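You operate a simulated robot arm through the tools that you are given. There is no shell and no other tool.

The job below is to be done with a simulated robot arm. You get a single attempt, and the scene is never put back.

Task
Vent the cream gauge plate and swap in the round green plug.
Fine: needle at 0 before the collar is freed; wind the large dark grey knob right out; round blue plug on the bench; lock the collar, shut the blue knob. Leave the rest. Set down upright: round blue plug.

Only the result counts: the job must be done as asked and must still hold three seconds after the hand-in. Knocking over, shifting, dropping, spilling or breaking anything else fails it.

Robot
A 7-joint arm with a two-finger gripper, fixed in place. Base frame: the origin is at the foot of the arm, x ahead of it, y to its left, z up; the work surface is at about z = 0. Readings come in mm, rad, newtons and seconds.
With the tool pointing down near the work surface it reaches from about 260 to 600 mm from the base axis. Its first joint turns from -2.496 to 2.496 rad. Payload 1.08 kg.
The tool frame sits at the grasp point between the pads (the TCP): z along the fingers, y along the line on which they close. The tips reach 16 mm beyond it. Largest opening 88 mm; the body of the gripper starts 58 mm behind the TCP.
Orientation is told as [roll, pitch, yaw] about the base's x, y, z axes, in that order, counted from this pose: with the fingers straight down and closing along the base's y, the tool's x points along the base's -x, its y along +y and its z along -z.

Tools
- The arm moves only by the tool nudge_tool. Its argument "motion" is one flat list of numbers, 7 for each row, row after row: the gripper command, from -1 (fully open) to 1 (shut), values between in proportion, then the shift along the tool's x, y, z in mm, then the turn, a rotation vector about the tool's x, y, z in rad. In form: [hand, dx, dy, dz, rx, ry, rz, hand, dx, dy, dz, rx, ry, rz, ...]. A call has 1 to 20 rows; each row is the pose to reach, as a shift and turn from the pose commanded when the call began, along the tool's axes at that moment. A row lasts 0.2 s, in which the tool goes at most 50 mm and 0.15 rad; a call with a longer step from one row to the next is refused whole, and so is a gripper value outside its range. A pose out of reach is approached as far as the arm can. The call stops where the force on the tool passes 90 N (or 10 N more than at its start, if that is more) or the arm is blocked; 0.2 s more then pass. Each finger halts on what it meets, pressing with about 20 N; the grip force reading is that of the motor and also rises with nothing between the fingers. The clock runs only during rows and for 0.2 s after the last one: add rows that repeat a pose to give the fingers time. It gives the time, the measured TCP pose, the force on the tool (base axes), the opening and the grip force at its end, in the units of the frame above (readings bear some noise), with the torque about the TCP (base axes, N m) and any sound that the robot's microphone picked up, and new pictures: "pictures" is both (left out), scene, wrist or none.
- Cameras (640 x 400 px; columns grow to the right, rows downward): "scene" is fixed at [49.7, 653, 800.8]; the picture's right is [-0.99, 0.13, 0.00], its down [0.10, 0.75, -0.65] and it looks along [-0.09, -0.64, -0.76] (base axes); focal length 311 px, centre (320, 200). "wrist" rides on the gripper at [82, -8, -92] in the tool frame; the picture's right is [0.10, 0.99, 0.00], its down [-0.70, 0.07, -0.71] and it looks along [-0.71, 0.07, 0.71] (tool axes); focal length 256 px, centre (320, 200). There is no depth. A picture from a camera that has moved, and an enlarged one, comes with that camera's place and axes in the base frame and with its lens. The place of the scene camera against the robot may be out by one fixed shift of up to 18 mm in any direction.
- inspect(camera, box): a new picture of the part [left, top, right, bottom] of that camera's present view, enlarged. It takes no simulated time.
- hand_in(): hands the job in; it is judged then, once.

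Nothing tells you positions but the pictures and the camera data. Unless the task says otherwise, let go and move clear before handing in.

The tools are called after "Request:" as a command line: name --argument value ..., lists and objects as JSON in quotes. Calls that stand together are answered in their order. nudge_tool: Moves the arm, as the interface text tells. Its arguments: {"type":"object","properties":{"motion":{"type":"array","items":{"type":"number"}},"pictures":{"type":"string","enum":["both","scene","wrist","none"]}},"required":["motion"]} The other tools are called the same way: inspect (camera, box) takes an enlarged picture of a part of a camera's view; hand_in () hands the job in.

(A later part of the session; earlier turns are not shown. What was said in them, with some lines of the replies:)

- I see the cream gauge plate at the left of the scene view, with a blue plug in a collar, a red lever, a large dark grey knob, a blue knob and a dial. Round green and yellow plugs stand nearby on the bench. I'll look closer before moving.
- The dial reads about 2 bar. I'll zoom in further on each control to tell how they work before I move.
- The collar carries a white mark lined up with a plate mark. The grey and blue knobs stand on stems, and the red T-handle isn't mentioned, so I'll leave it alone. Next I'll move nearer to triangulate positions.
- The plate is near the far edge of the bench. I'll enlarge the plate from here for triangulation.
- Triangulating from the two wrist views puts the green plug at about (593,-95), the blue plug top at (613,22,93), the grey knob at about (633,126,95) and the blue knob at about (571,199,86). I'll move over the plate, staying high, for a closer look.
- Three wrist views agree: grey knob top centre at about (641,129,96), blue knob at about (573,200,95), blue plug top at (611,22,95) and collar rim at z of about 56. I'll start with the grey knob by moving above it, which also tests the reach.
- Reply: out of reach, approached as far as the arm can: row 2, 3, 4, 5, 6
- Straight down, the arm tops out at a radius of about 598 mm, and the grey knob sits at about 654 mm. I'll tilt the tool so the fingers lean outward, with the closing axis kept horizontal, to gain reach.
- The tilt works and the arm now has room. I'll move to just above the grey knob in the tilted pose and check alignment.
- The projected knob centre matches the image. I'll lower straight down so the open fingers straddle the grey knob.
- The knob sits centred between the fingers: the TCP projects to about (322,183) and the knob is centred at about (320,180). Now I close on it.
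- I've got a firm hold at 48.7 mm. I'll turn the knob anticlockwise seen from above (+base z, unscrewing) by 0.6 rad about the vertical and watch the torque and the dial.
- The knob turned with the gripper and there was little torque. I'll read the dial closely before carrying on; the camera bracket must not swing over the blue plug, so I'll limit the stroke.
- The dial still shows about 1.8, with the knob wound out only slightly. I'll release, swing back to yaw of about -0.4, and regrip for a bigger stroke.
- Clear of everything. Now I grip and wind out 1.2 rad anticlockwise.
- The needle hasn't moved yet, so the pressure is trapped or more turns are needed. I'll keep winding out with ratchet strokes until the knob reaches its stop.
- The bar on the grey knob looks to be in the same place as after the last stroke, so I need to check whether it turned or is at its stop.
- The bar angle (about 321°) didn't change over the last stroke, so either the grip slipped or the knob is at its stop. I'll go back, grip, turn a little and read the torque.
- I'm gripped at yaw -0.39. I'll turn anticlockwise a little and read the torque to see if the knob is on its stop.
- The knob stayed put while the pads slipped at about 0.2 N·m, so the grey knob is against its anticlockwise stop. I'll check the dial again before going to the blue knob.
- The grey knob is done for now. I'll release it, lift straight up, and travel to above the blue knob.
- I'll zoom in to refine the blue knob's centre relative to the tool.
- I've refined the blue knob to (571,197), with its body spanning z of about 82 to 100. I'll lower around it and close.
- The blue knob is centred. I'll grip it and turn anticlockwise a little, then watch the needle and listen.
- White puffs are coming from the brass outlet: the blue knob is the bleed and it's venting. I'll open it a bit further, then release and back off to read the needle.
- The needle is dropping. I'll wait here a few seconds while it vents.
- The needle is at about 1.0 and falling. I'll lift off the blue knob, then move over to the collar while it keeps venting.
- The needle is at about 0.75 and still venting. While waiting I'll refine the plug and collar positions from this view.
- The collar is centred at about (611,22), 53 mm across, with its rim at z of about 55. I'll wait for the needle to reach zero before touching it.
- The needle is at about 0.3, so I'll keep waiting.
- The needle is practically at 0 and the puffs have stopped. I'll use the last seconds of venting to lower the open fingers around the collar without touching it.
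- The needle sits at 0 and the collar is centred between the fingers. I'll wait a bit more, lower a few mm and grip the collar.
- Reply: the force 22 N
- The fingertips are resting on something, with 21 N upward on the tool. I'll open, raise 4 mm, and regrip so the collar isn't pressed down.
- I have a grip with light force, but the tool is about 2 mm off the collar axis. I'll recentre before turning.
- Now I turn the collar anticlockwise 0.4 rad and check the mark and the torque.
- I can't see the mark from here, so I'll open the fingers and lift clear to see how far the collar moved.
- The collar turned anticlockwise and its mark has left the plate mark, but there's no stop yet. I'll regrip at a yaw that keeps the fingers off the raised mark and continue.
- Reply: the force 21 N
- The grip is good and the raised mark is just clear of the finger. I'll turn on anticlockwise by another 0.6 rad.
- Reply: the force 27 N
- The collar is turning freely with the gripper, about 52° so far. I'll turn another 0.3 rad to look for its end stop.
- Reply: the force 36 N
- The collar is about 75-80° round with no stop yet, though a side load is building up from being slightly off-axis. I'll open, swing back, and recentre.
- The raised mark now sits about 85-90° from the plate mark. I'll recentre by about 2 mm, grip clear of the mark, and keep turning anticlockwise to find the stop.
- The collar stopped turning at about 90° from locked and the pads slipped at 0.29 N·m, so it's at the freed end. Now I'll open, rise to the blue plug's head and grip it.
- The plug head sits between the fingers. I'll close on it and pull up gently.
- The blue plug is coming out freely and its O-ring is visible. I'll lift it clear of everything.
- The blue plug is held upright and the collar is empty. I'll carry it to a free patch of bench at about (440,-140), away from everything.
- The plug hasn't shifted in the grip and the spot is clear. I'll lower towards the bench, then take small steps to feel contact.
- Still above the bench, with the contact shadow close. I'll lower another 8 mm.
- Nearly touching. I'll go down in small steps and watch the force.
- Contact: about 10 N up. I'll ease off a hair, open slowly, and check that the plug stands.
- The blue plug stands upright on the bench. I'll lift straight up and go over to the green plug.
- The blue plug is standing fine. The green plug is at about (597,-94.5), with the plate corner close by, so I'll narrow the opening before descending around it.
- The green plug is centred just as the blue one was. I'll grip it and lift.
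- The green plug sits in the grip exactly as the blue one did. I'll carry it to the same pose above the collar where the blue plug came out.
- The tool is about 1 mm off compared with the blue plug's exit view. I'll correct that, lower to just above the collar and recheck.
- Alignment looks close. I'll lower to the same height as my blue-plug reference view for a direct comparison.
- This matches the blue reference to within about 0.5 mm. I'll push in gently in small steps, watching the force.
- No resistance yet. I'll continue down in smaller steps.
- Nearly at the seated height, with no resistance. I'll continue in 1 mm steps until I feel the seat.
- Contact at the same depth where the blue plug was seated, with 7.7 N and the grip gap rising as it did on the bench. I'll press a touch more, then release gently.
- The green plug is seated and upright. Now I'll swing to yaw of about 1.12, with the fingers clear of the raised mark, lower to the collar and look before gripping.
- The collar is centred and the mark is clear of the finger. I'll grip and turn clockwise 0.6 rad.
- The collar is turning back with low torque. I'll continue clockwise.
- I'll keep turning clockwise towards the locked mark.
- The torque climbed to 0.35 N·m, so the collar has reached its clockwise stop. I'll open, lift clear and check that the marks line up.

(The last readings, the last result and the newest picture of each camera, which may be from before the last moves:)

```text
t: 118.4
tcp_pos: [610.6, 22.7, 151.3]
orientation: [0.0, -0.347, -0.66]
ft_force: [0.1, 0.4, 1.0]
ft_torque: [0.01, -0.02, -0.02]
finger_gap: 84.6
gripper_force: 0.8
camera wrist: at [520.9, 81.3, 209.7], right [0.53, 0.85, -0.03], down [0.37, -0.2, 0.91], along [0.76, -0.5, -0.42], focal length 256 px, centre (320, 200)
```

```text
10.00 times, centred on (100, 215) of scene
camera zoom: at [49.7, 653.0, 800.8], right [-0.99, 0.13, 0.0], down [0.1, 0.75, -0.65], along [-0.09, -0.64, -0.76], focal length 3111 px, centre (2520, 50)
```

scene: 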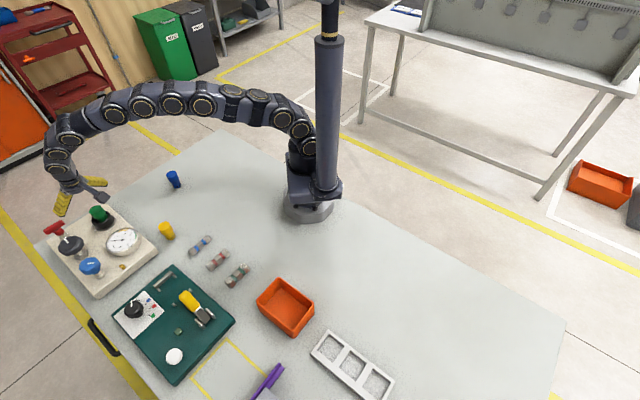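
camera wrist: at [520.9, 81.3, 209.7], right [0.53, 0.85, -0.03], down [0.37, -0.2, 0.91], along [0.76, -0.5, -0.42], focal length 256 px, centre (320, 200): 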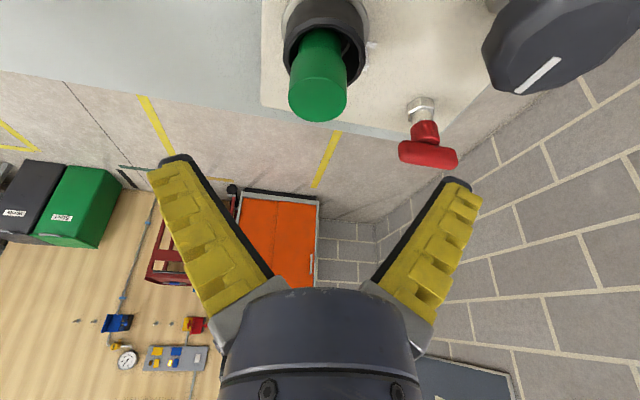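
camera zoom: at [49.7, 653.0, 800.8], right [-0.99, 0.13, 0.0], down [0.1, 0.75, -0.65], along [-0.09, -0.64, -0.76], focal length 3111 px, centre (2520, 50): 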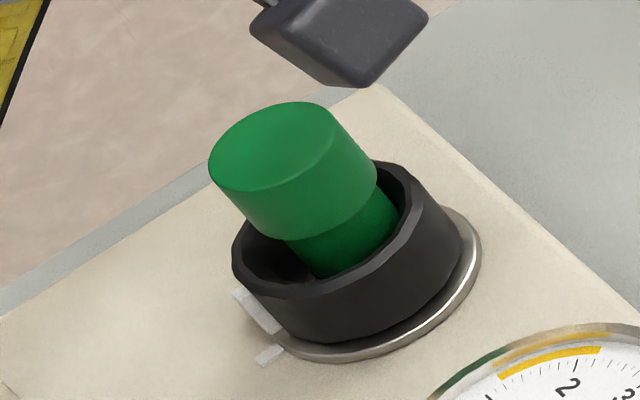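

The collar mark is back in line with the plate mark. I'll check closely that the green plug is upright and properly seated, using the wrist view.

Request:
inspect --camera "wrist" --box '[260, 0, 400, 130]'

Request:
inspect --camera "scene" --box '[80, 200, 120, 230]'

```text
3.08 times, centred on (330, 65) of wrist
camera zoom: at [520.9, 81.3, 209.7], right [0.53, 0.85, -0.03], down [0.37, -0.2, 0.91], along [0.76, -0.5, -0.42], focal length 788 px, centre (289, 615)
```

zoom: 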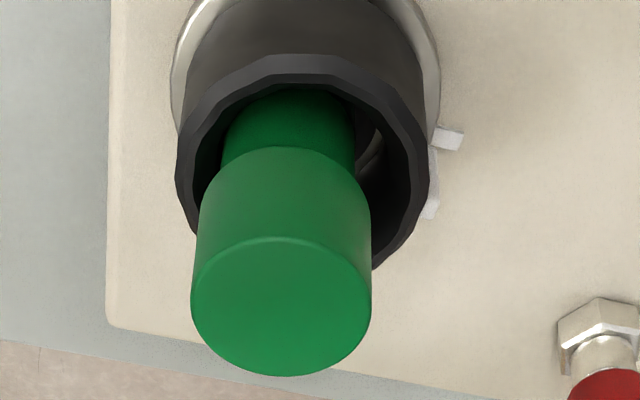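

```text
13.33 times, centred on (100, 215) of scene
camera zoom: at [49.7, 653.0, 800.8], right [-0.99, 0.13, 0.0], down [0.1, 0.75, -0.65], along [-0.09, -0.64, -0.76], focal length 4148 px, centre (3253, 0)
```

zoom: 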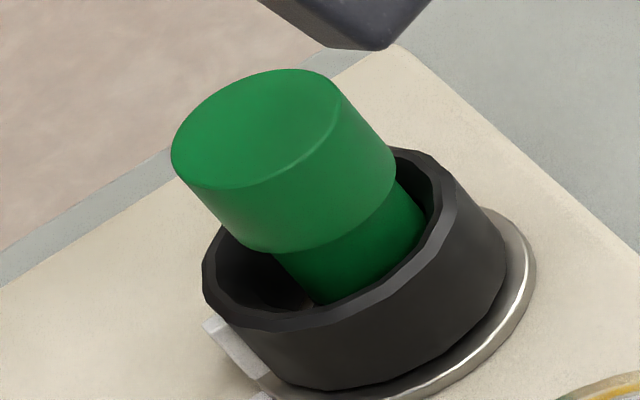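

Marks are aligned, so the collar is locked, but the green plug sits about 3 mm off-centre in its loose bore. I'll centre it by closing the gripper on its head along the offset direction, at the same yaw.

Request:
nudge_tool --motion '[-0.9, 5.7, -0.4, 15.8, 0, 0, 0, -0.9, 11.4, -0.4, 31.5, 0, 0, 0, -0.9, 17.1, -0.4, 47.3, 0, 0, 0, -0.9, 22.8, -0.4, 63, 0, 0, 0, -0.9, 22.8, -0.4, 63, 0, 0, 0]' --pictures "wrist"

Request:
inspect --camera "wrist" --box '[220, 60, 420, 240]'

```text
t: 119.6
tcp_pos: [608.0, 21.5, 83.9]
orientation: [0.001, -0.347, -0.661]
ft_force: [-1.1, -0.2, -0.2]
ft_torque: [0.0, 0.01, -0.01]
finger_gap: 84.7
gripper_force: 0.7
camera wrist: at [519.5, 80.6, 143.0], right [0.53, 0.84, -0.03], down [0.37, -0.2, 0.91], along [0.76, -0.5, -0.42], focal length 256 px, centre (320, 200)
```

wrist: 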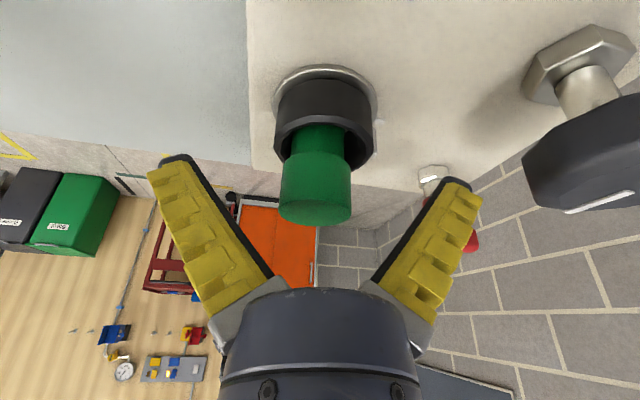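

```text
2.22 times, centred on (320, 150) of wrist
camera zoom: at [519.5, 80.6, 143.0], right [0.53, 0.84, -0.03], down [0.37, -0.2, 0.91], along [0.76, -0.5, -0.42], focal length 569 px, centre (320, 311)
```

zoom: 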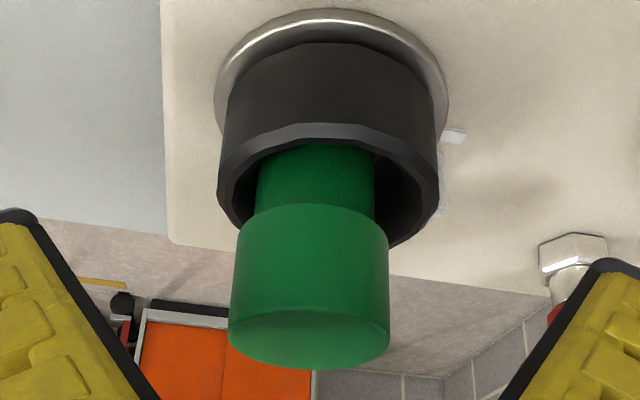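

Closing here will move the head about 2 mm to the collar axis. I'll do it gently, then nudge 1 mm outward while holding it.

Request:
nudge_tool --motion '[0, 0, 0, 0, 0, 0, 0, 0.15, 0, 0, 0, 0, 0, 0, 0.3, 0, 0, 0, 0, 0, 0, 1, 0, 0, 0, 0, 0, 0, 1, 0, 0, 0, 0, 0, 0, 1, -0.94, 0, 0.34, 0, 0, 0, 1, -0.94, 0, 0.34, 0, 0, 0]' --pictures "wrist"

Request:
inspect --camera "wrist" --box '[220, 60, 420, 240]'

```text
t: 121.2
tcp_pos: [610.5, 20.3, 85.3]
orientation: [0.004, -0.349, -0.66]
ft_force: [-1.2, 1.5, 7.8]
ft_torque: [0.11, 0.04, -0.01]
finger_gap: 27.5
gripper_force: 19.9
camera wrist: at [520.7, 79.7, 143.3], right [0.53, 0.85, -0.03], down [0.37, -0.2, 0.91], along [0.76, -0.5, -0.42], focal length 256 px, centre (320, 200)
```

wrist: 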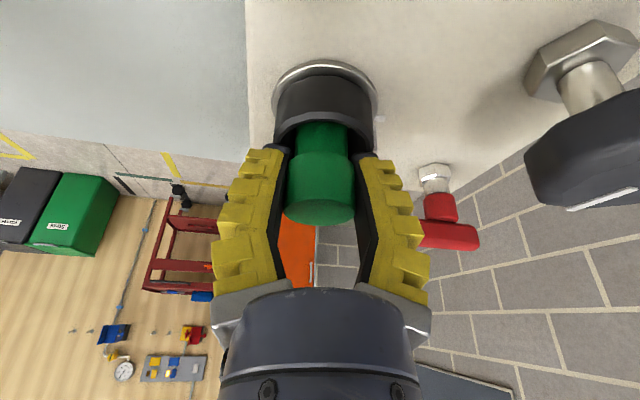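

```text
2.22 times, centred on (320, 150) of wrist
camera zoom: at [520.7, 79.7, 143.3], right [0.53, 0.85, -0.03], down [0.37, -0.2, 0.91], along [0.76, -0.5, -0.42], focal length 569 px, centre (320, 311)
```

zoom: 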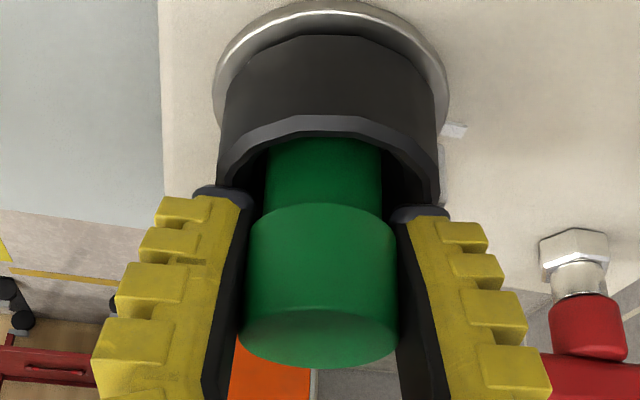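

The plug moved freely to the centre and is upright. I'll release gently and lift away.

Request:
nudge_tool --motion '[1, -0.94, 0, 0.34, 0, 0, 0, 0.25, -0.94, 0, 0.34, 0, 0, 0, 0.1, -0.94, 0, 0.34, 0, 0, 0, -0.1, -0.94, 0, 0.34, 0, 0, 0, -0.4, -0.94, 0, 0.34, 0, 0, 0, -0.8, -0.94, 0, 0.34, 0, 0, 0, -0.8, -0.94, 0, 0.34, 0, 0, 0]' --pictures "wrist"

Request:
inspect --camera "wrist" --box '[220, 60, 420, 240]'

```text
t: 122.8
tcp_pos: [610.7, 19.0, 84.3]
orientation: [0.001, -0.346, -0.66]
ft_force: [1.1, 0.0, -0.1]
ft_torque: [0.01, -0.02, 0.01]
finger_gap: 80.8
gripper_force: 1.4
camera wrist: at [521.2, 79.0, 143.0], right [0.53, 0.85, -0.03], down [0.37, -0.2, 0.91], along [0.76, -0.5, -0.42], focal length 256 px, centre (320, 200)
```

wrist: 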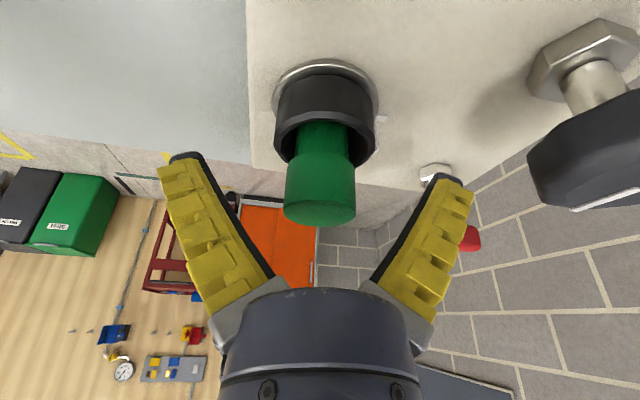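

```text
2.22 times, centred on (320, 150) of wrist
camera zoom: at [521.2, 79.0, 143.0], right [0.53, 0.85, -0.03], down [0.37, -0.2, 0.91], along [0.76, -0.5, -0.42], focal length 569 px, centre (320, 311)
```

zoom: 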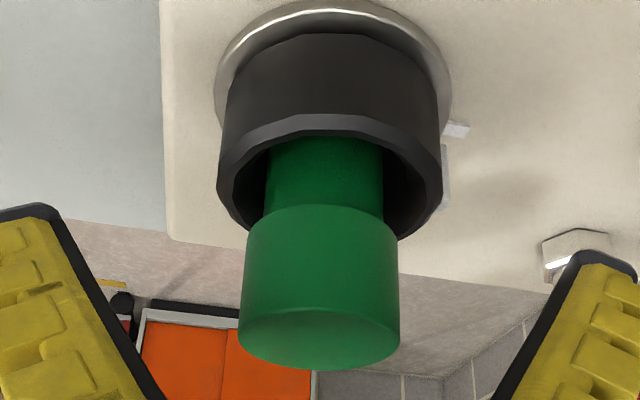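

The plug is now centred just as the blue one was. I'll lift clear and check from the scene camera.

Request:
nudge_tool --motion '[-0.8, -5.6, 0, -15.5, 0, 0, 0, -0.8, -11.2, 0, -31, 0, 0, 0, -0.8, -16.8, 0, -46.5, 0, 0, 0, -0.8, -22.4, 0, -62, 0, 0, 0, -0.8, -22.4, 0, -62, 0, 0, 0]'

Request:
inspect --camera "scene" --box '[75, 195, 125, 235]'

Request:
inspect --camera "scene" --box '[30, 170, 190, 310]'

```text
t: 124.0
tcp_pos: [610.9, 20.8, 148.7]
orientation: [0.002, -0.346, -0.659]
ft_force: [-0.6, -1.0, 0.1]
ft_torque: [0.01, -0.01, 0.01]
finger_gap: 80.7
gripper_force: 1.4
camera wrist: at [521.2, 79.7, 207.5], right [0.53, 0.85, -0.03], down [0.37, -0.2, 0.91], along [0.76, -0.5, -0.42], focal length 256 px, centre (320, 200)
```

scene: 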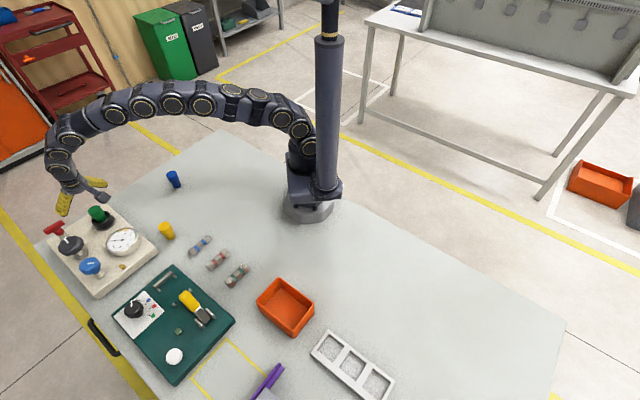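
wrist: 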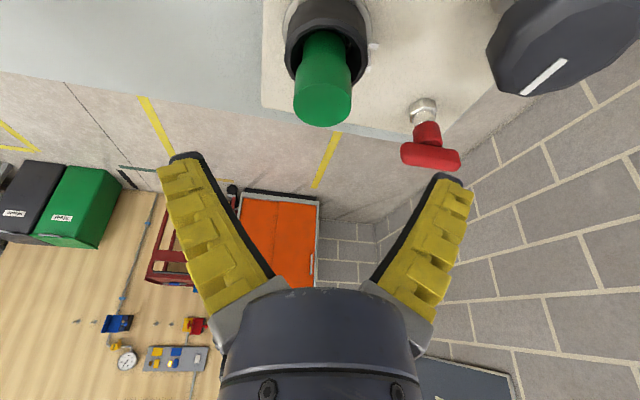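

```text
10.00 times, centred on (100, 215) of scene
camera zoom: at [49.7, 653.0, 800.8], right [-0.99, 0.13, 0.0], down [0.1, 0.75, -0.65], along [-0.09, -0.64, -0.76], focal length 3111 px, centre (2520, 50)
```

zoom: 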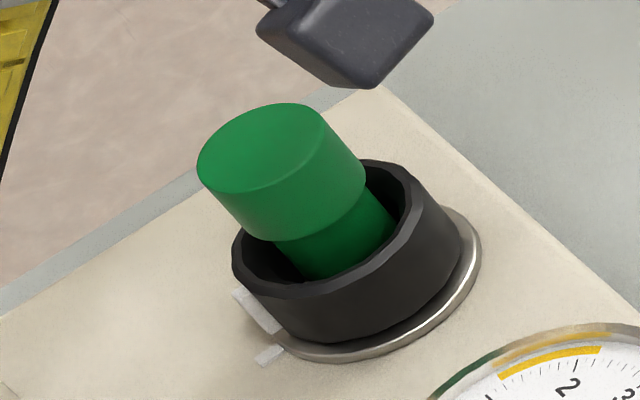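

```text
2.86 times, centred on (110, 240) of scene
camera zoom: at [49.7, 653.0, 800.8], right [-0.99, 0.13, 0.0], down [0.1, 0.75, -0.65], along [-0.09, -0.64, -0.76], focal length 889 px, centre (920, 86)
```

zoom: 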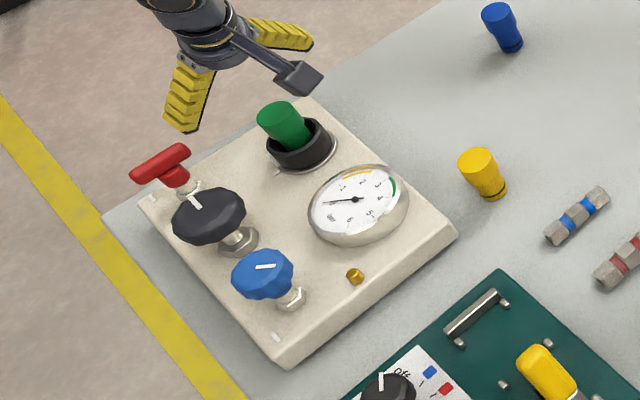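

The green plug is now exactly where the blue one sat, the marks are aligned and the needle is at 0. Last step: go to the blue knob and shut it clockwise.

Request:
nudge_tool --motion '[-0.8, 13.1, 11.5, -4.8, -0.0496, 0, -0.1373, -0.8, 26.3, 23, -9.5, -0.0993, 0, -0.2746, -0.8, 39.4, 34.5, -14.3, -0.1489, 0, -0.4119, -0.8, 52.6, 46, -19, -0.1986, 0, -0.5492, -0.8, 65.7, 57.5, -23.8, -0.2482, 0, -0.6865, -0.8, 78.8, 68.9, -28.5, -0.2978, 0, -0.8238, -0.8, 92, 80.4, -33.3, -0.3475, 0, -0.9611, -0.8, 105.1, 91.9, -38, -0.3971, 0, -1.0984, -0.8, 118.3, 103.4, -42.8, -0.4468, 0, -1.2357, -0.8, 131.4, 114.9, -47.5, -0.4964, 0, -1.373, -0.5, 131.4, 114.9, -47.5, -0.4964, 0, -1.373]'

Request:
inspect --camera "wrist" --box '[240, 0, 400, 130]'

```text
t: 126.4
tcp_pos: [570.1, 197.0, 149.2]
orientation: [0.001, -0.347, 0.803]
ft_force: [-0.1, 1.1, 0.9]
ft_torque: [0.0, 0.0, -0.03]
finger_gap: 69.3
gripper_force: 2.8
camera wrist: at [503.2, 112.3, 208.1], right [-0.78, 0.62, -0.04], down [0.24, 0.35, 0.91], along [0.58, 0.7, -0.42], focal length 256 px, centre (320, 200)
```

scene: 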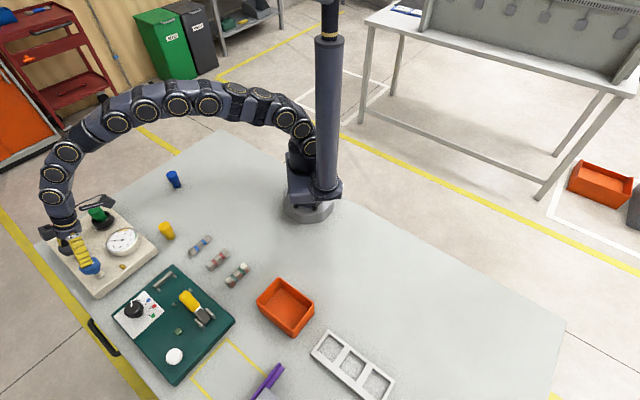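
wrist: 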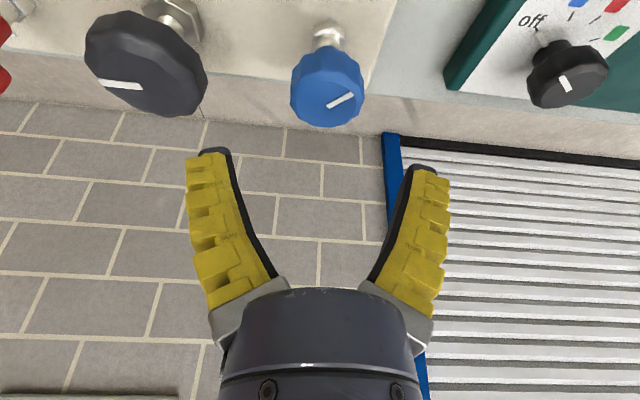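

```text
3.08 times, centred on (320, 65) of wrist
camera zoom: at [503.2, 112.3, 208.1], right [-0.78, 0.62, -0.04], down [0.24, 0.35, 0.91], along [0.58, 0.7, -0.42], focal length 788 px, centre (320, 615)
```

zoom: 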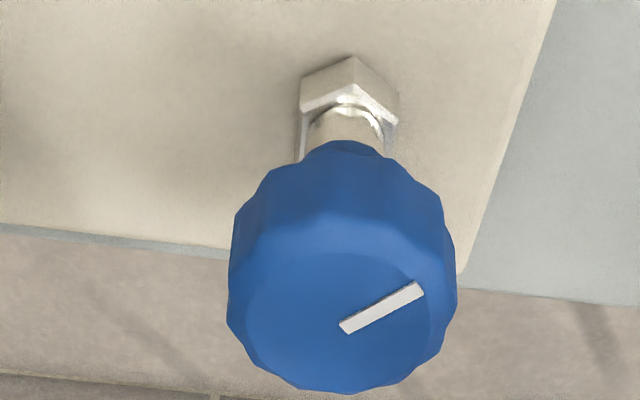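

The knob is about 2 mm off to one side, so I'll correct that while lowering around it, then grip.

Request:
nudge_tool --motion '[-0.5, 5, 2, 13.9, 0, 0, 0, -0.5, 10, 2, 27.9, 0, 0, 0, -0.5, 15, 2, 41.8, 0, 0, 0, -0.5, 20.1, 2, 55.7, 0, 0, 0, -0.5, 20.1, 2, 55.7, 0, 0, 0, 1, 20.1, 2, 55.7, 0, 0, 0, 1, 20.1, 2, 55.7, 0, 0, 0, 1, 20.1, 2, 55.7, 0, 0, 0]'

Request:
inspect --camera "wrist" --box '[220, 60, 420, 240]'

```text
t: 128.2
tcp_pos: [570.4, 198.1, 92.2]
orientation: [0.0, -0.349, 0.801]
ft_force: [-15.8, 0.4, 12.7]
ft_torque: [0.0, 0.26, 0.03]
finger_gap: 34.7
gripper_force: 21.9
camera wrist: at [502.1, 113.6, 149.8], right [-0.78, 0.62, -0.04], down [0.24, 0.35, 0.91], along [0.58, 0.7, -0.42], focal length 256 px, centre (320, 200)
```

scene: 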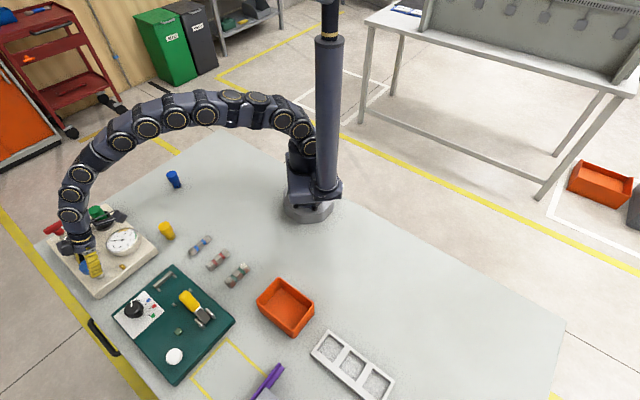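
wrist: 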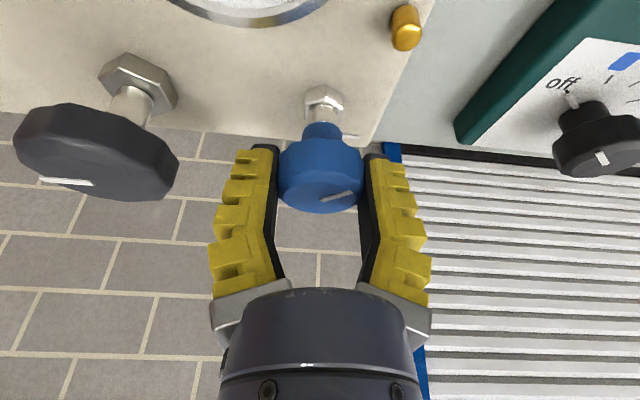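

```text
2.22 times, centred on (320, 150) of wrist
camera zoom: at [502.1, 113.6, 149.8], right [-0.78, 0.62, -0.04], down [0.24, 0.35, 0.91], along [0.58, 0.7, -0.42], focal length 569 px, centre (320, 311)
```

zoom: 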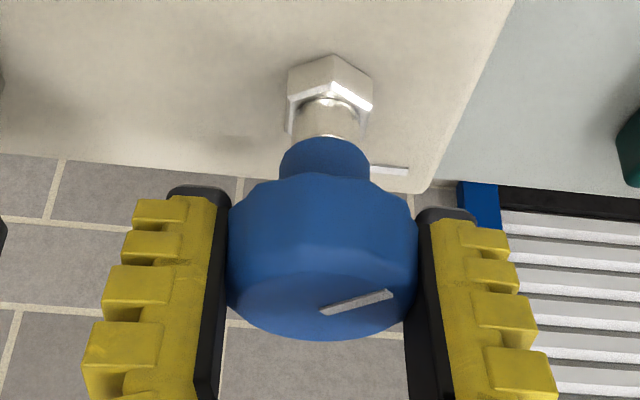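

I have a good grip on the blue knob. I'll turn it clockwise to shut it until it hits its stop.

Request:
nudge_tool --motion '[1, 0, 0, 0, 0.0446, 0, 0.1221, 1, 0, 0, 0, 0.0892, 0, 0.2442, 1, 0, 0, 0, 0.1338, 0, 0.3664, 1, 0, 0, 0, 0.1784, 0, 0.4885, 1, 0, 0, 0, 0.223, 0, 0.6106]'

Request:
inspect --camera "wrist" --box '[220, 60, 420, 240]'

Request:
nudge_tool --motion '[1, 0, 0, 0, 0.0446, 0, 0.1221, 1, 0, 0, 0, 0.0892, 0, 0.2442, 1, 0, 0, 0, 0.1338, 0, 0.3664]'

Request:
inspect --camera "wrist" --box '[220, 60, 420, 240]'

```text
t: 129.4
tcp_pos: [570.5, 198.2, 90.7]
orientation: [-0.001, -0.351, 0.147]
ft_force: [-0.9, 1.6, 6.4]
ft_torque: [-0.01, -0.13, 0.03]
finger_gap: 34.0
gripper_force: 21.9
camera wrist: at [465.4, 173.0, 149.4], right [-0.24, 0.97, -0.04], down [0.4, 0.13, 0.91], along [0.88, 0.21, -0.42], focal length 256 px, centre (320, 200)
```

scene: 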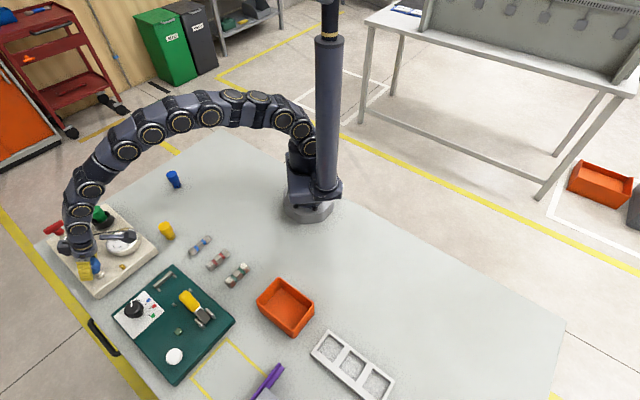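
wrist: 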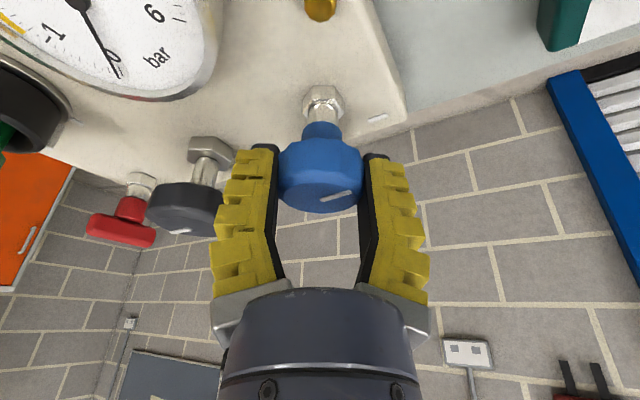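

```text
2.22 times, centred on (320, 150) of wrist
camera zoom: at [465.4, 173.0, 149.4], right [-0.24, 0.97, -0.04], down [0.4, 0.13, 0.91], along [0.88, 0.21, -0.42], focal length 569 px, centre (320, 311)
```

zoom: 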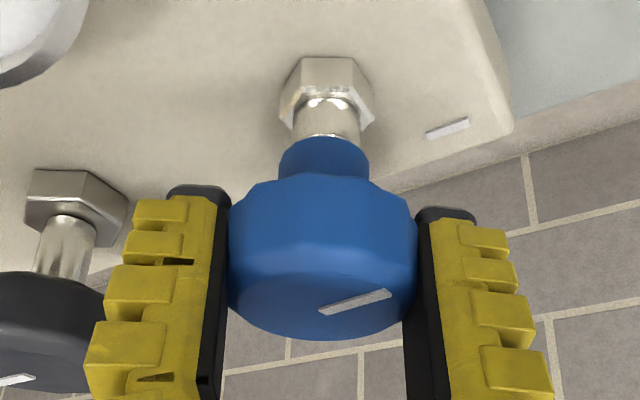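

```text
t: 130.2
tcp_pos: [569.2, 198.3, 90.1]
orientation: [-0.004, -0.349, -0.24]
ft_force: [-6.4, 1.3, 4.3]
ft_torque: [0.03, 0.0, 0.39]
finger_gap: 34.1
gripper_force: 22.4
camera wrist: at [463.3, 215.3, 148.9], right [0.14, 0.99, -0.04], down [0.42, -0.03, 0.91], along [0.9, -0.15, -0.42], focal length 256 px, centre (320, 200)
```

scene: 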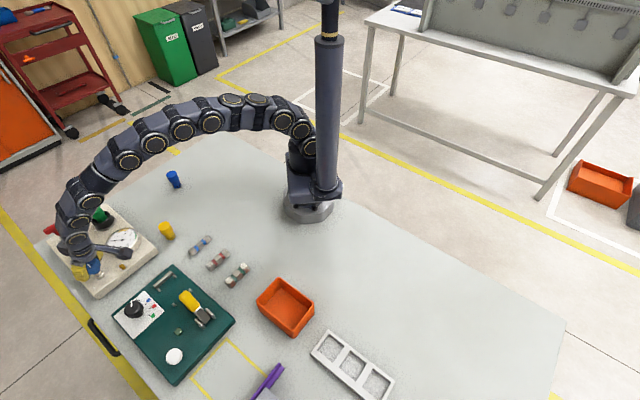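
wrist: 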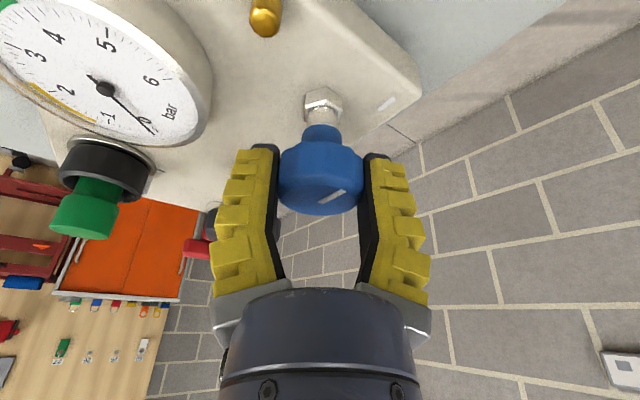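

```text
2.22 times, centred on (320, 150) of wrist
camera zoom: at [463.3, 215.3, 148.9], right [0.14, 0.99, -0.04], down [0.42, -0.03, 0.91], along [0.9, -0.15, -0.42], focal length 569 px, centre (320, 311)
```

zoom: 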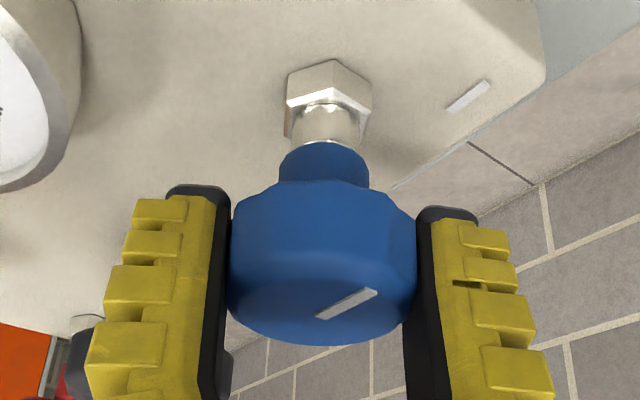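

The torque rose to 0.39 N·m at the clockwise stop, so the blue knob is shut. I'll release, lift clear and verify everything.

Request:
nudge_tool --motion '[-0.3, 0, 0, 0, 0, 0, 0, -0.6, 0, 0, 0, 0, 0, 0, -0.6, -6.9, 0, -18.8, 0, 0, 0, -0.6, -13.7, 0, -37.6, 0, 0, 0, -0.6, -20.6, 0, -56.4, 0, 0, 0, -0.6, -32, 0, -88, 0, 0, 0, -0.6, -44, 0, -120, 0, 0, 0, -0.6, -44, 0, -120, 0, 0, 0]'

Request:
inspect --camera "scene" --box '[40, 190, 160, 300]'

Request:
inspect --camera "wrist" --box '[200, 0, 420, 140]'

```text
t: 132.0
tcp_pos: [569.8, 198.2, 219.0]
orientation: [-0.001, -0.348, -0.24]
ft_force: [0.1, 0.1, 0.2]
ft_torque: [0.02, 0.01, 0.03]
finger_gap: 73.3
gripper_force: 2.5
camera wrist: at [462.7, 215.8, 278.2], right [0.14, 0.99, -0.04], down [0.42, -0.03, 0.91], along [0.9, -0.14, -0.42], focal length 256 px, centre (320, 200)
```

scene: 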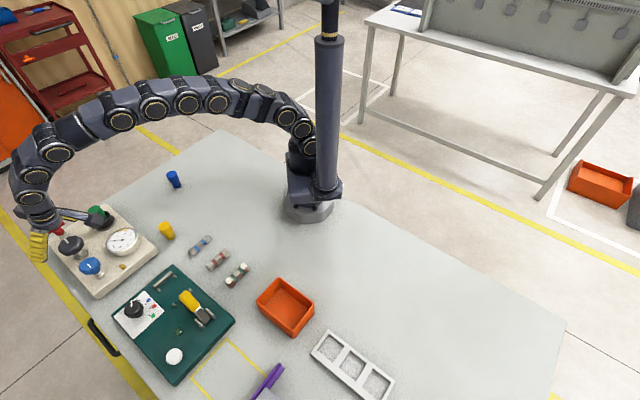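
wrist: 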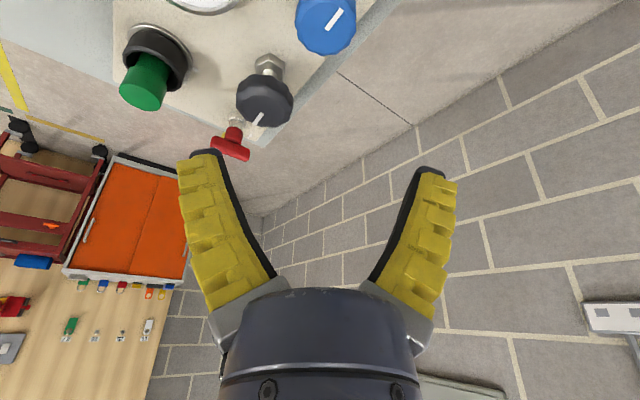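

```text
3.64 times, centred on (100, 245) of scene
camera zoom: at [49.7, 653.0, 800.8], right [-0.99, 0.13, 0.0], down [0.1, 0.75, -0.65], along [-0.09, -0.64, -0.76], focal length 1131 px, centre (1120, 36)
```

zoom: 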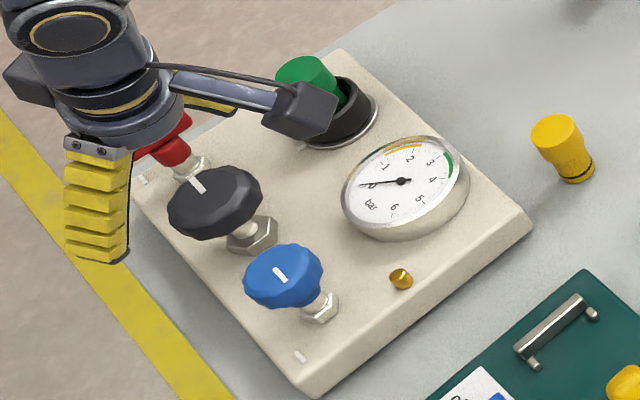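

```text
2.86 times, centred on (310, 70) of wrist
camera zoom: at [462.7, 215.8, 278.2], right [0.14, 0.99, -0.04], down [0.42, -0.03, 0.91], along [0.9, -0.14, -0.42], focal length 731 px, centre (349, 571)
```

zoom: 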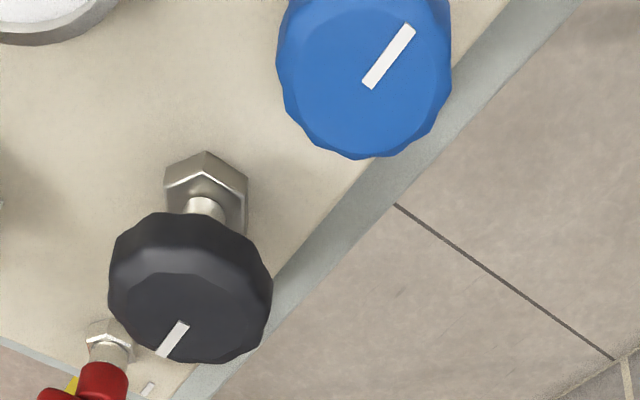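

Needle 0, collar locked, blue knob back at its shut stop. I'll compare the blue knob bar with the initial view, then move the arm well clear.

Request:
inspect --camera "scene" --box '[70, 240, 130, 300]'

Request:
nudge_tool --motion '[-0.6, 20, -20, -25, 0, 0, 0, -0.6, 40, -40, -50, 0, 0, 0, -0.6, 60, -60, -70, 0, 0, 0, -0.6, 85, -80, -80, 0, 0, 0, -0.6, 110, -100, -80, 0, 0, 0, -0.6, 135, -120, -80, 0, 0, 0, -0.6, 135, -120, -80, 0, 0, 0]'

Request:
inspect --camera "scene" --box '[40, 190, 160, 300]'

Request:
inspect --camera "scene" --box '[100, 220, 150, 260]'

```text
6.67 times, centred on (100, 270) of scene
camera zoom: at [49.7, 653.0, 800.8], right [-0.99, 0.13, 0.0], down [0.1, 0.75, -0.65], along [-0.09, -0.64, -0.76], focal length 2074 px, centre (1787, -267)
```

zoom: 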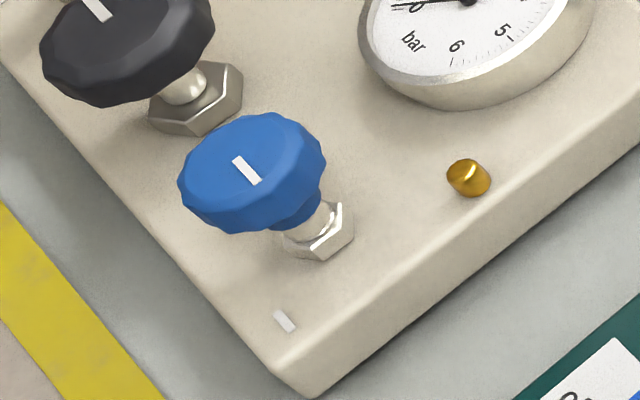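

```text
t: 133.6
tcp_pos: [392.6, 118.8, 248.2]
orientation: [-0.002, -0.35, -0.24]
ft_force: [0.1, 0.6, 0.4]
ft_torque: [-0.03, -0.01, -0.03]
finger_gap: 73.5
gripper_force: 1.5
camera wrist: at [285.9, 135.4, 306.4], right [0.14, 0.99, -0.04], down [0.42, -0.03, 0.91], along [0.9, -0.14, -0.42], focal length 256 px, centre (320, 200)
```

scene: 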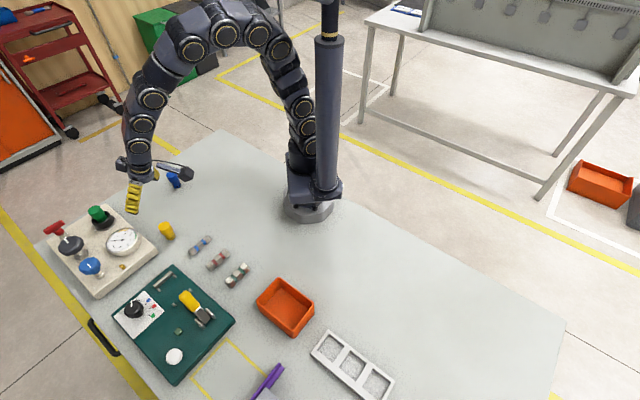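
wrist: 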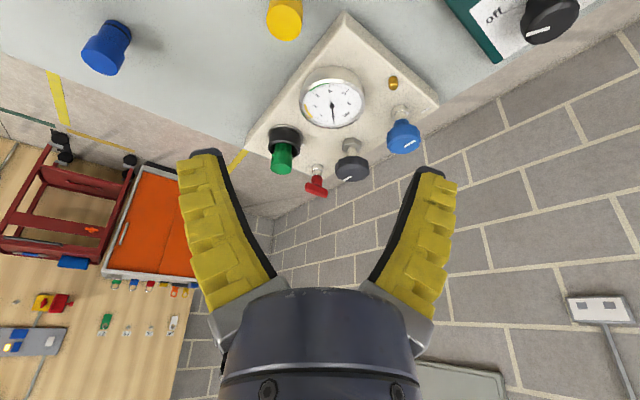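

```text
3.64 times, centred on (100, 245) of scene
camera zoom: at [49.7, 653.0, 800.8], right [-0.99, 0.13, 0.0], down [0.1, 0.75, -0.65], along [-0.09, -0.64, -0.76], focal length 1131 px, centre (1120, 36)
```

zoom: 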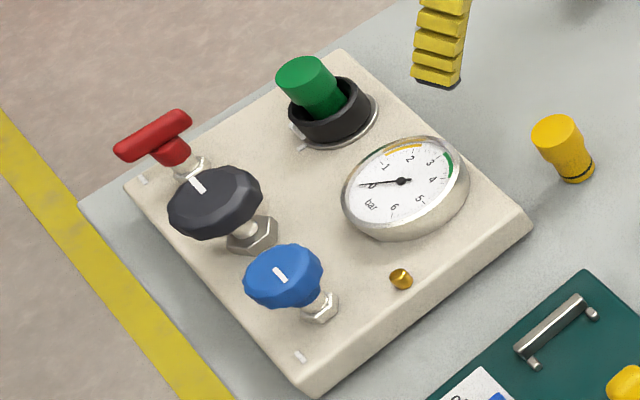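

```text
10.00 times, centred on (125, 240) of scene
camera zoom: at [49.7, 653.0, 800.8], right [-0.99, 0.13, 0.0], down [0.1, 0.75, -0.65], along [-0.09, -0.64, -0.76], focal length 3111 px, centre (2270, -200)
```

zoom: 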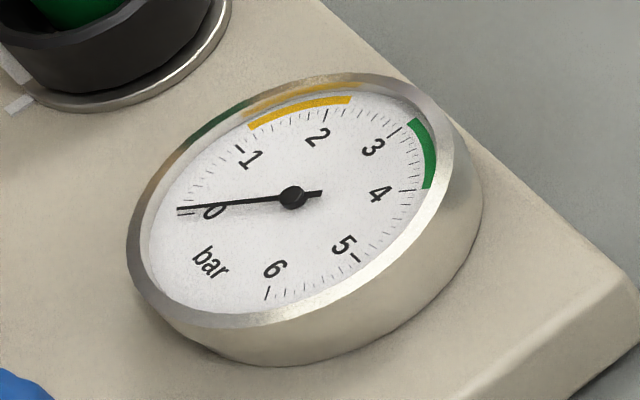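

The blue knob bar matches its initial shut position exactly. I'll wait a few seconds to make sure the needle stays at 0 with the bleed shut.

Request:
nudge_tool --motion '[-0.6, 0, 0, 0, 0, 0, 0, -0.6, 0, 0, 0, 0, 0, 0, -0.6, 0, 0, 0, 0, 0, 0, -0.6, 0, 0, 0, 0, 0, 0, -0.6, 0, 0, 0, 0, 0, 0, -0.6, 0, 0, 0, 0, 0, 0, -0.6, 0, 0, 0, 0, 0, 0, -0.6, 0, 0, 0, 0, 0, 0, -0.6, 0, 0, 0, 0, 0, 0, -0.6, 0, 0, 0, 0, 0, 0, -0.6, 0, 0, 0, 0, 0, 0, -0.6, 0, 0, 0, 0, 0, 0, -0.6, 0, 0, 0, 0, 0, 0, -0.6, 0, 0, 0, 0, 0, 0, -0.6, 0, 0, 0, 0, 0, 0, -0.6, 0, 0, 0, 0, 0, 0, -0.6, 0, 0, 0, 0, 0, 0, -0.6, 0, 0, 0, 0, 0, 0, -0.6, 0, 0, 0, 0, 0, 0, -0.6, 0, 0, 0, 0, 0, 0]' --pictures "none"

Request:
inspect --camera "scene" --box '[100, 220, 150, 260]'

Request:
inspect --camera "scene" --box '[40, 200, 100, 260]'

Request:
inspect --camera "wrist" --box '[60, 0, 440, 210]'

```text
t: 137.8
tcp_pos: [391.1, 118.3, 248.8]
orientation: [-0.002, -0.35, -0.237]
ft_force: [-0.2, 0.8, 0.1]
ft_torque: [0.02, 0.0, 0.0]
finger_gap: 73.5
gripper_force: 2.3
```

```text
10.00 times, centred on (125, 240) of scene
camera zoom: at [49.7, 653.0, 800.8], right [-0.99, 0.13, 0.0], down [0.1, 0.75, -0.65], along [-0.09, -0.64, -0.76], focal length 3111 px, centre (2270, -200)
```

zoom: 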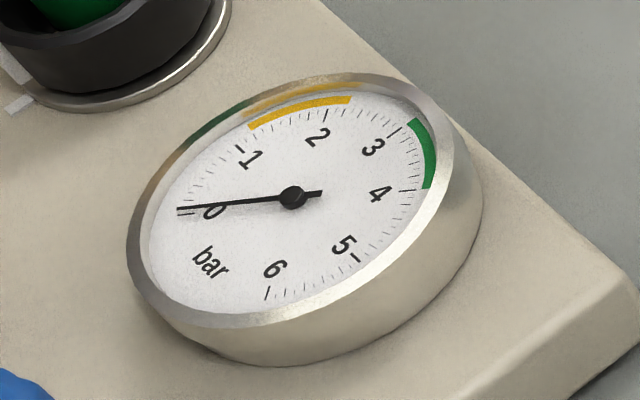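

```text
6.67 times, centred on (70, 230) of scene
camera zoom: at [49.7, 653.0, 800.8], right [-0.99, 0.13, 0.0], down [0.1, 0.75, -0.65], along [-0.09, -0.64, -0.76], focal length 2074 px, centre (1987, 0)
```

zoom: 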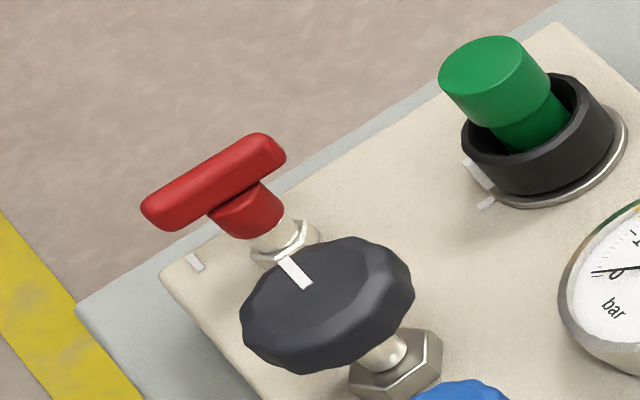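

```text
1.68 times, centred on (250, 105) of wrist
camera zoom: at [286.1, 135.4, 306.4], right [0.14, 0.99, -0.04], down [0.42, -0.03, 0.91], along [0.9, -0.14, -0.42], focal length 431 px, centre (438, 360)
```

zoom: 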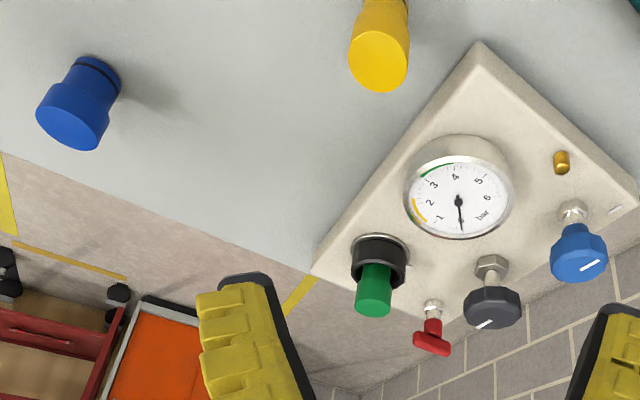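

The needle stays at 0 and the grey knob is wound out to its stop. The green plug is seated with the collar marks aligned, the blue knob is shut, the blue plug stands upright on the bench, and nothing else has moved. The arm is clear, so I'm handing in.

Request:
hand_in

```text
The job is handed in.
```

I vented the gauge plate, swapped the round green plug in for the blue one, and handed the job in. I haven't been told whether it passed.

- **Venting:** I wound the large dark grey knob anticlockwise to its stop, then opened the blue knob to bleed the pressure. The needle was at 0 before I touched the collar. It still read 0 several seconds after I shut the blue knob.
- **Blue plug:** it stands upright on the bench at about (440, -140) mm, clear of everything else.
- **Green plug:** it went in to the same depth as the blue one. The bore is loose and the plug sat about 3 mm off-centre after I locked the collar. I centred it to match the blue plug's starting position.
- **Collar and blue knob:** the collar is locked, with its mark lined up with the plate mark again. The blue knob is shut, back where it was at the start.
- **The rest:** I did not touch the red handle, the brass outlet or the yellow plug. In the last pictures they looked unmoved.
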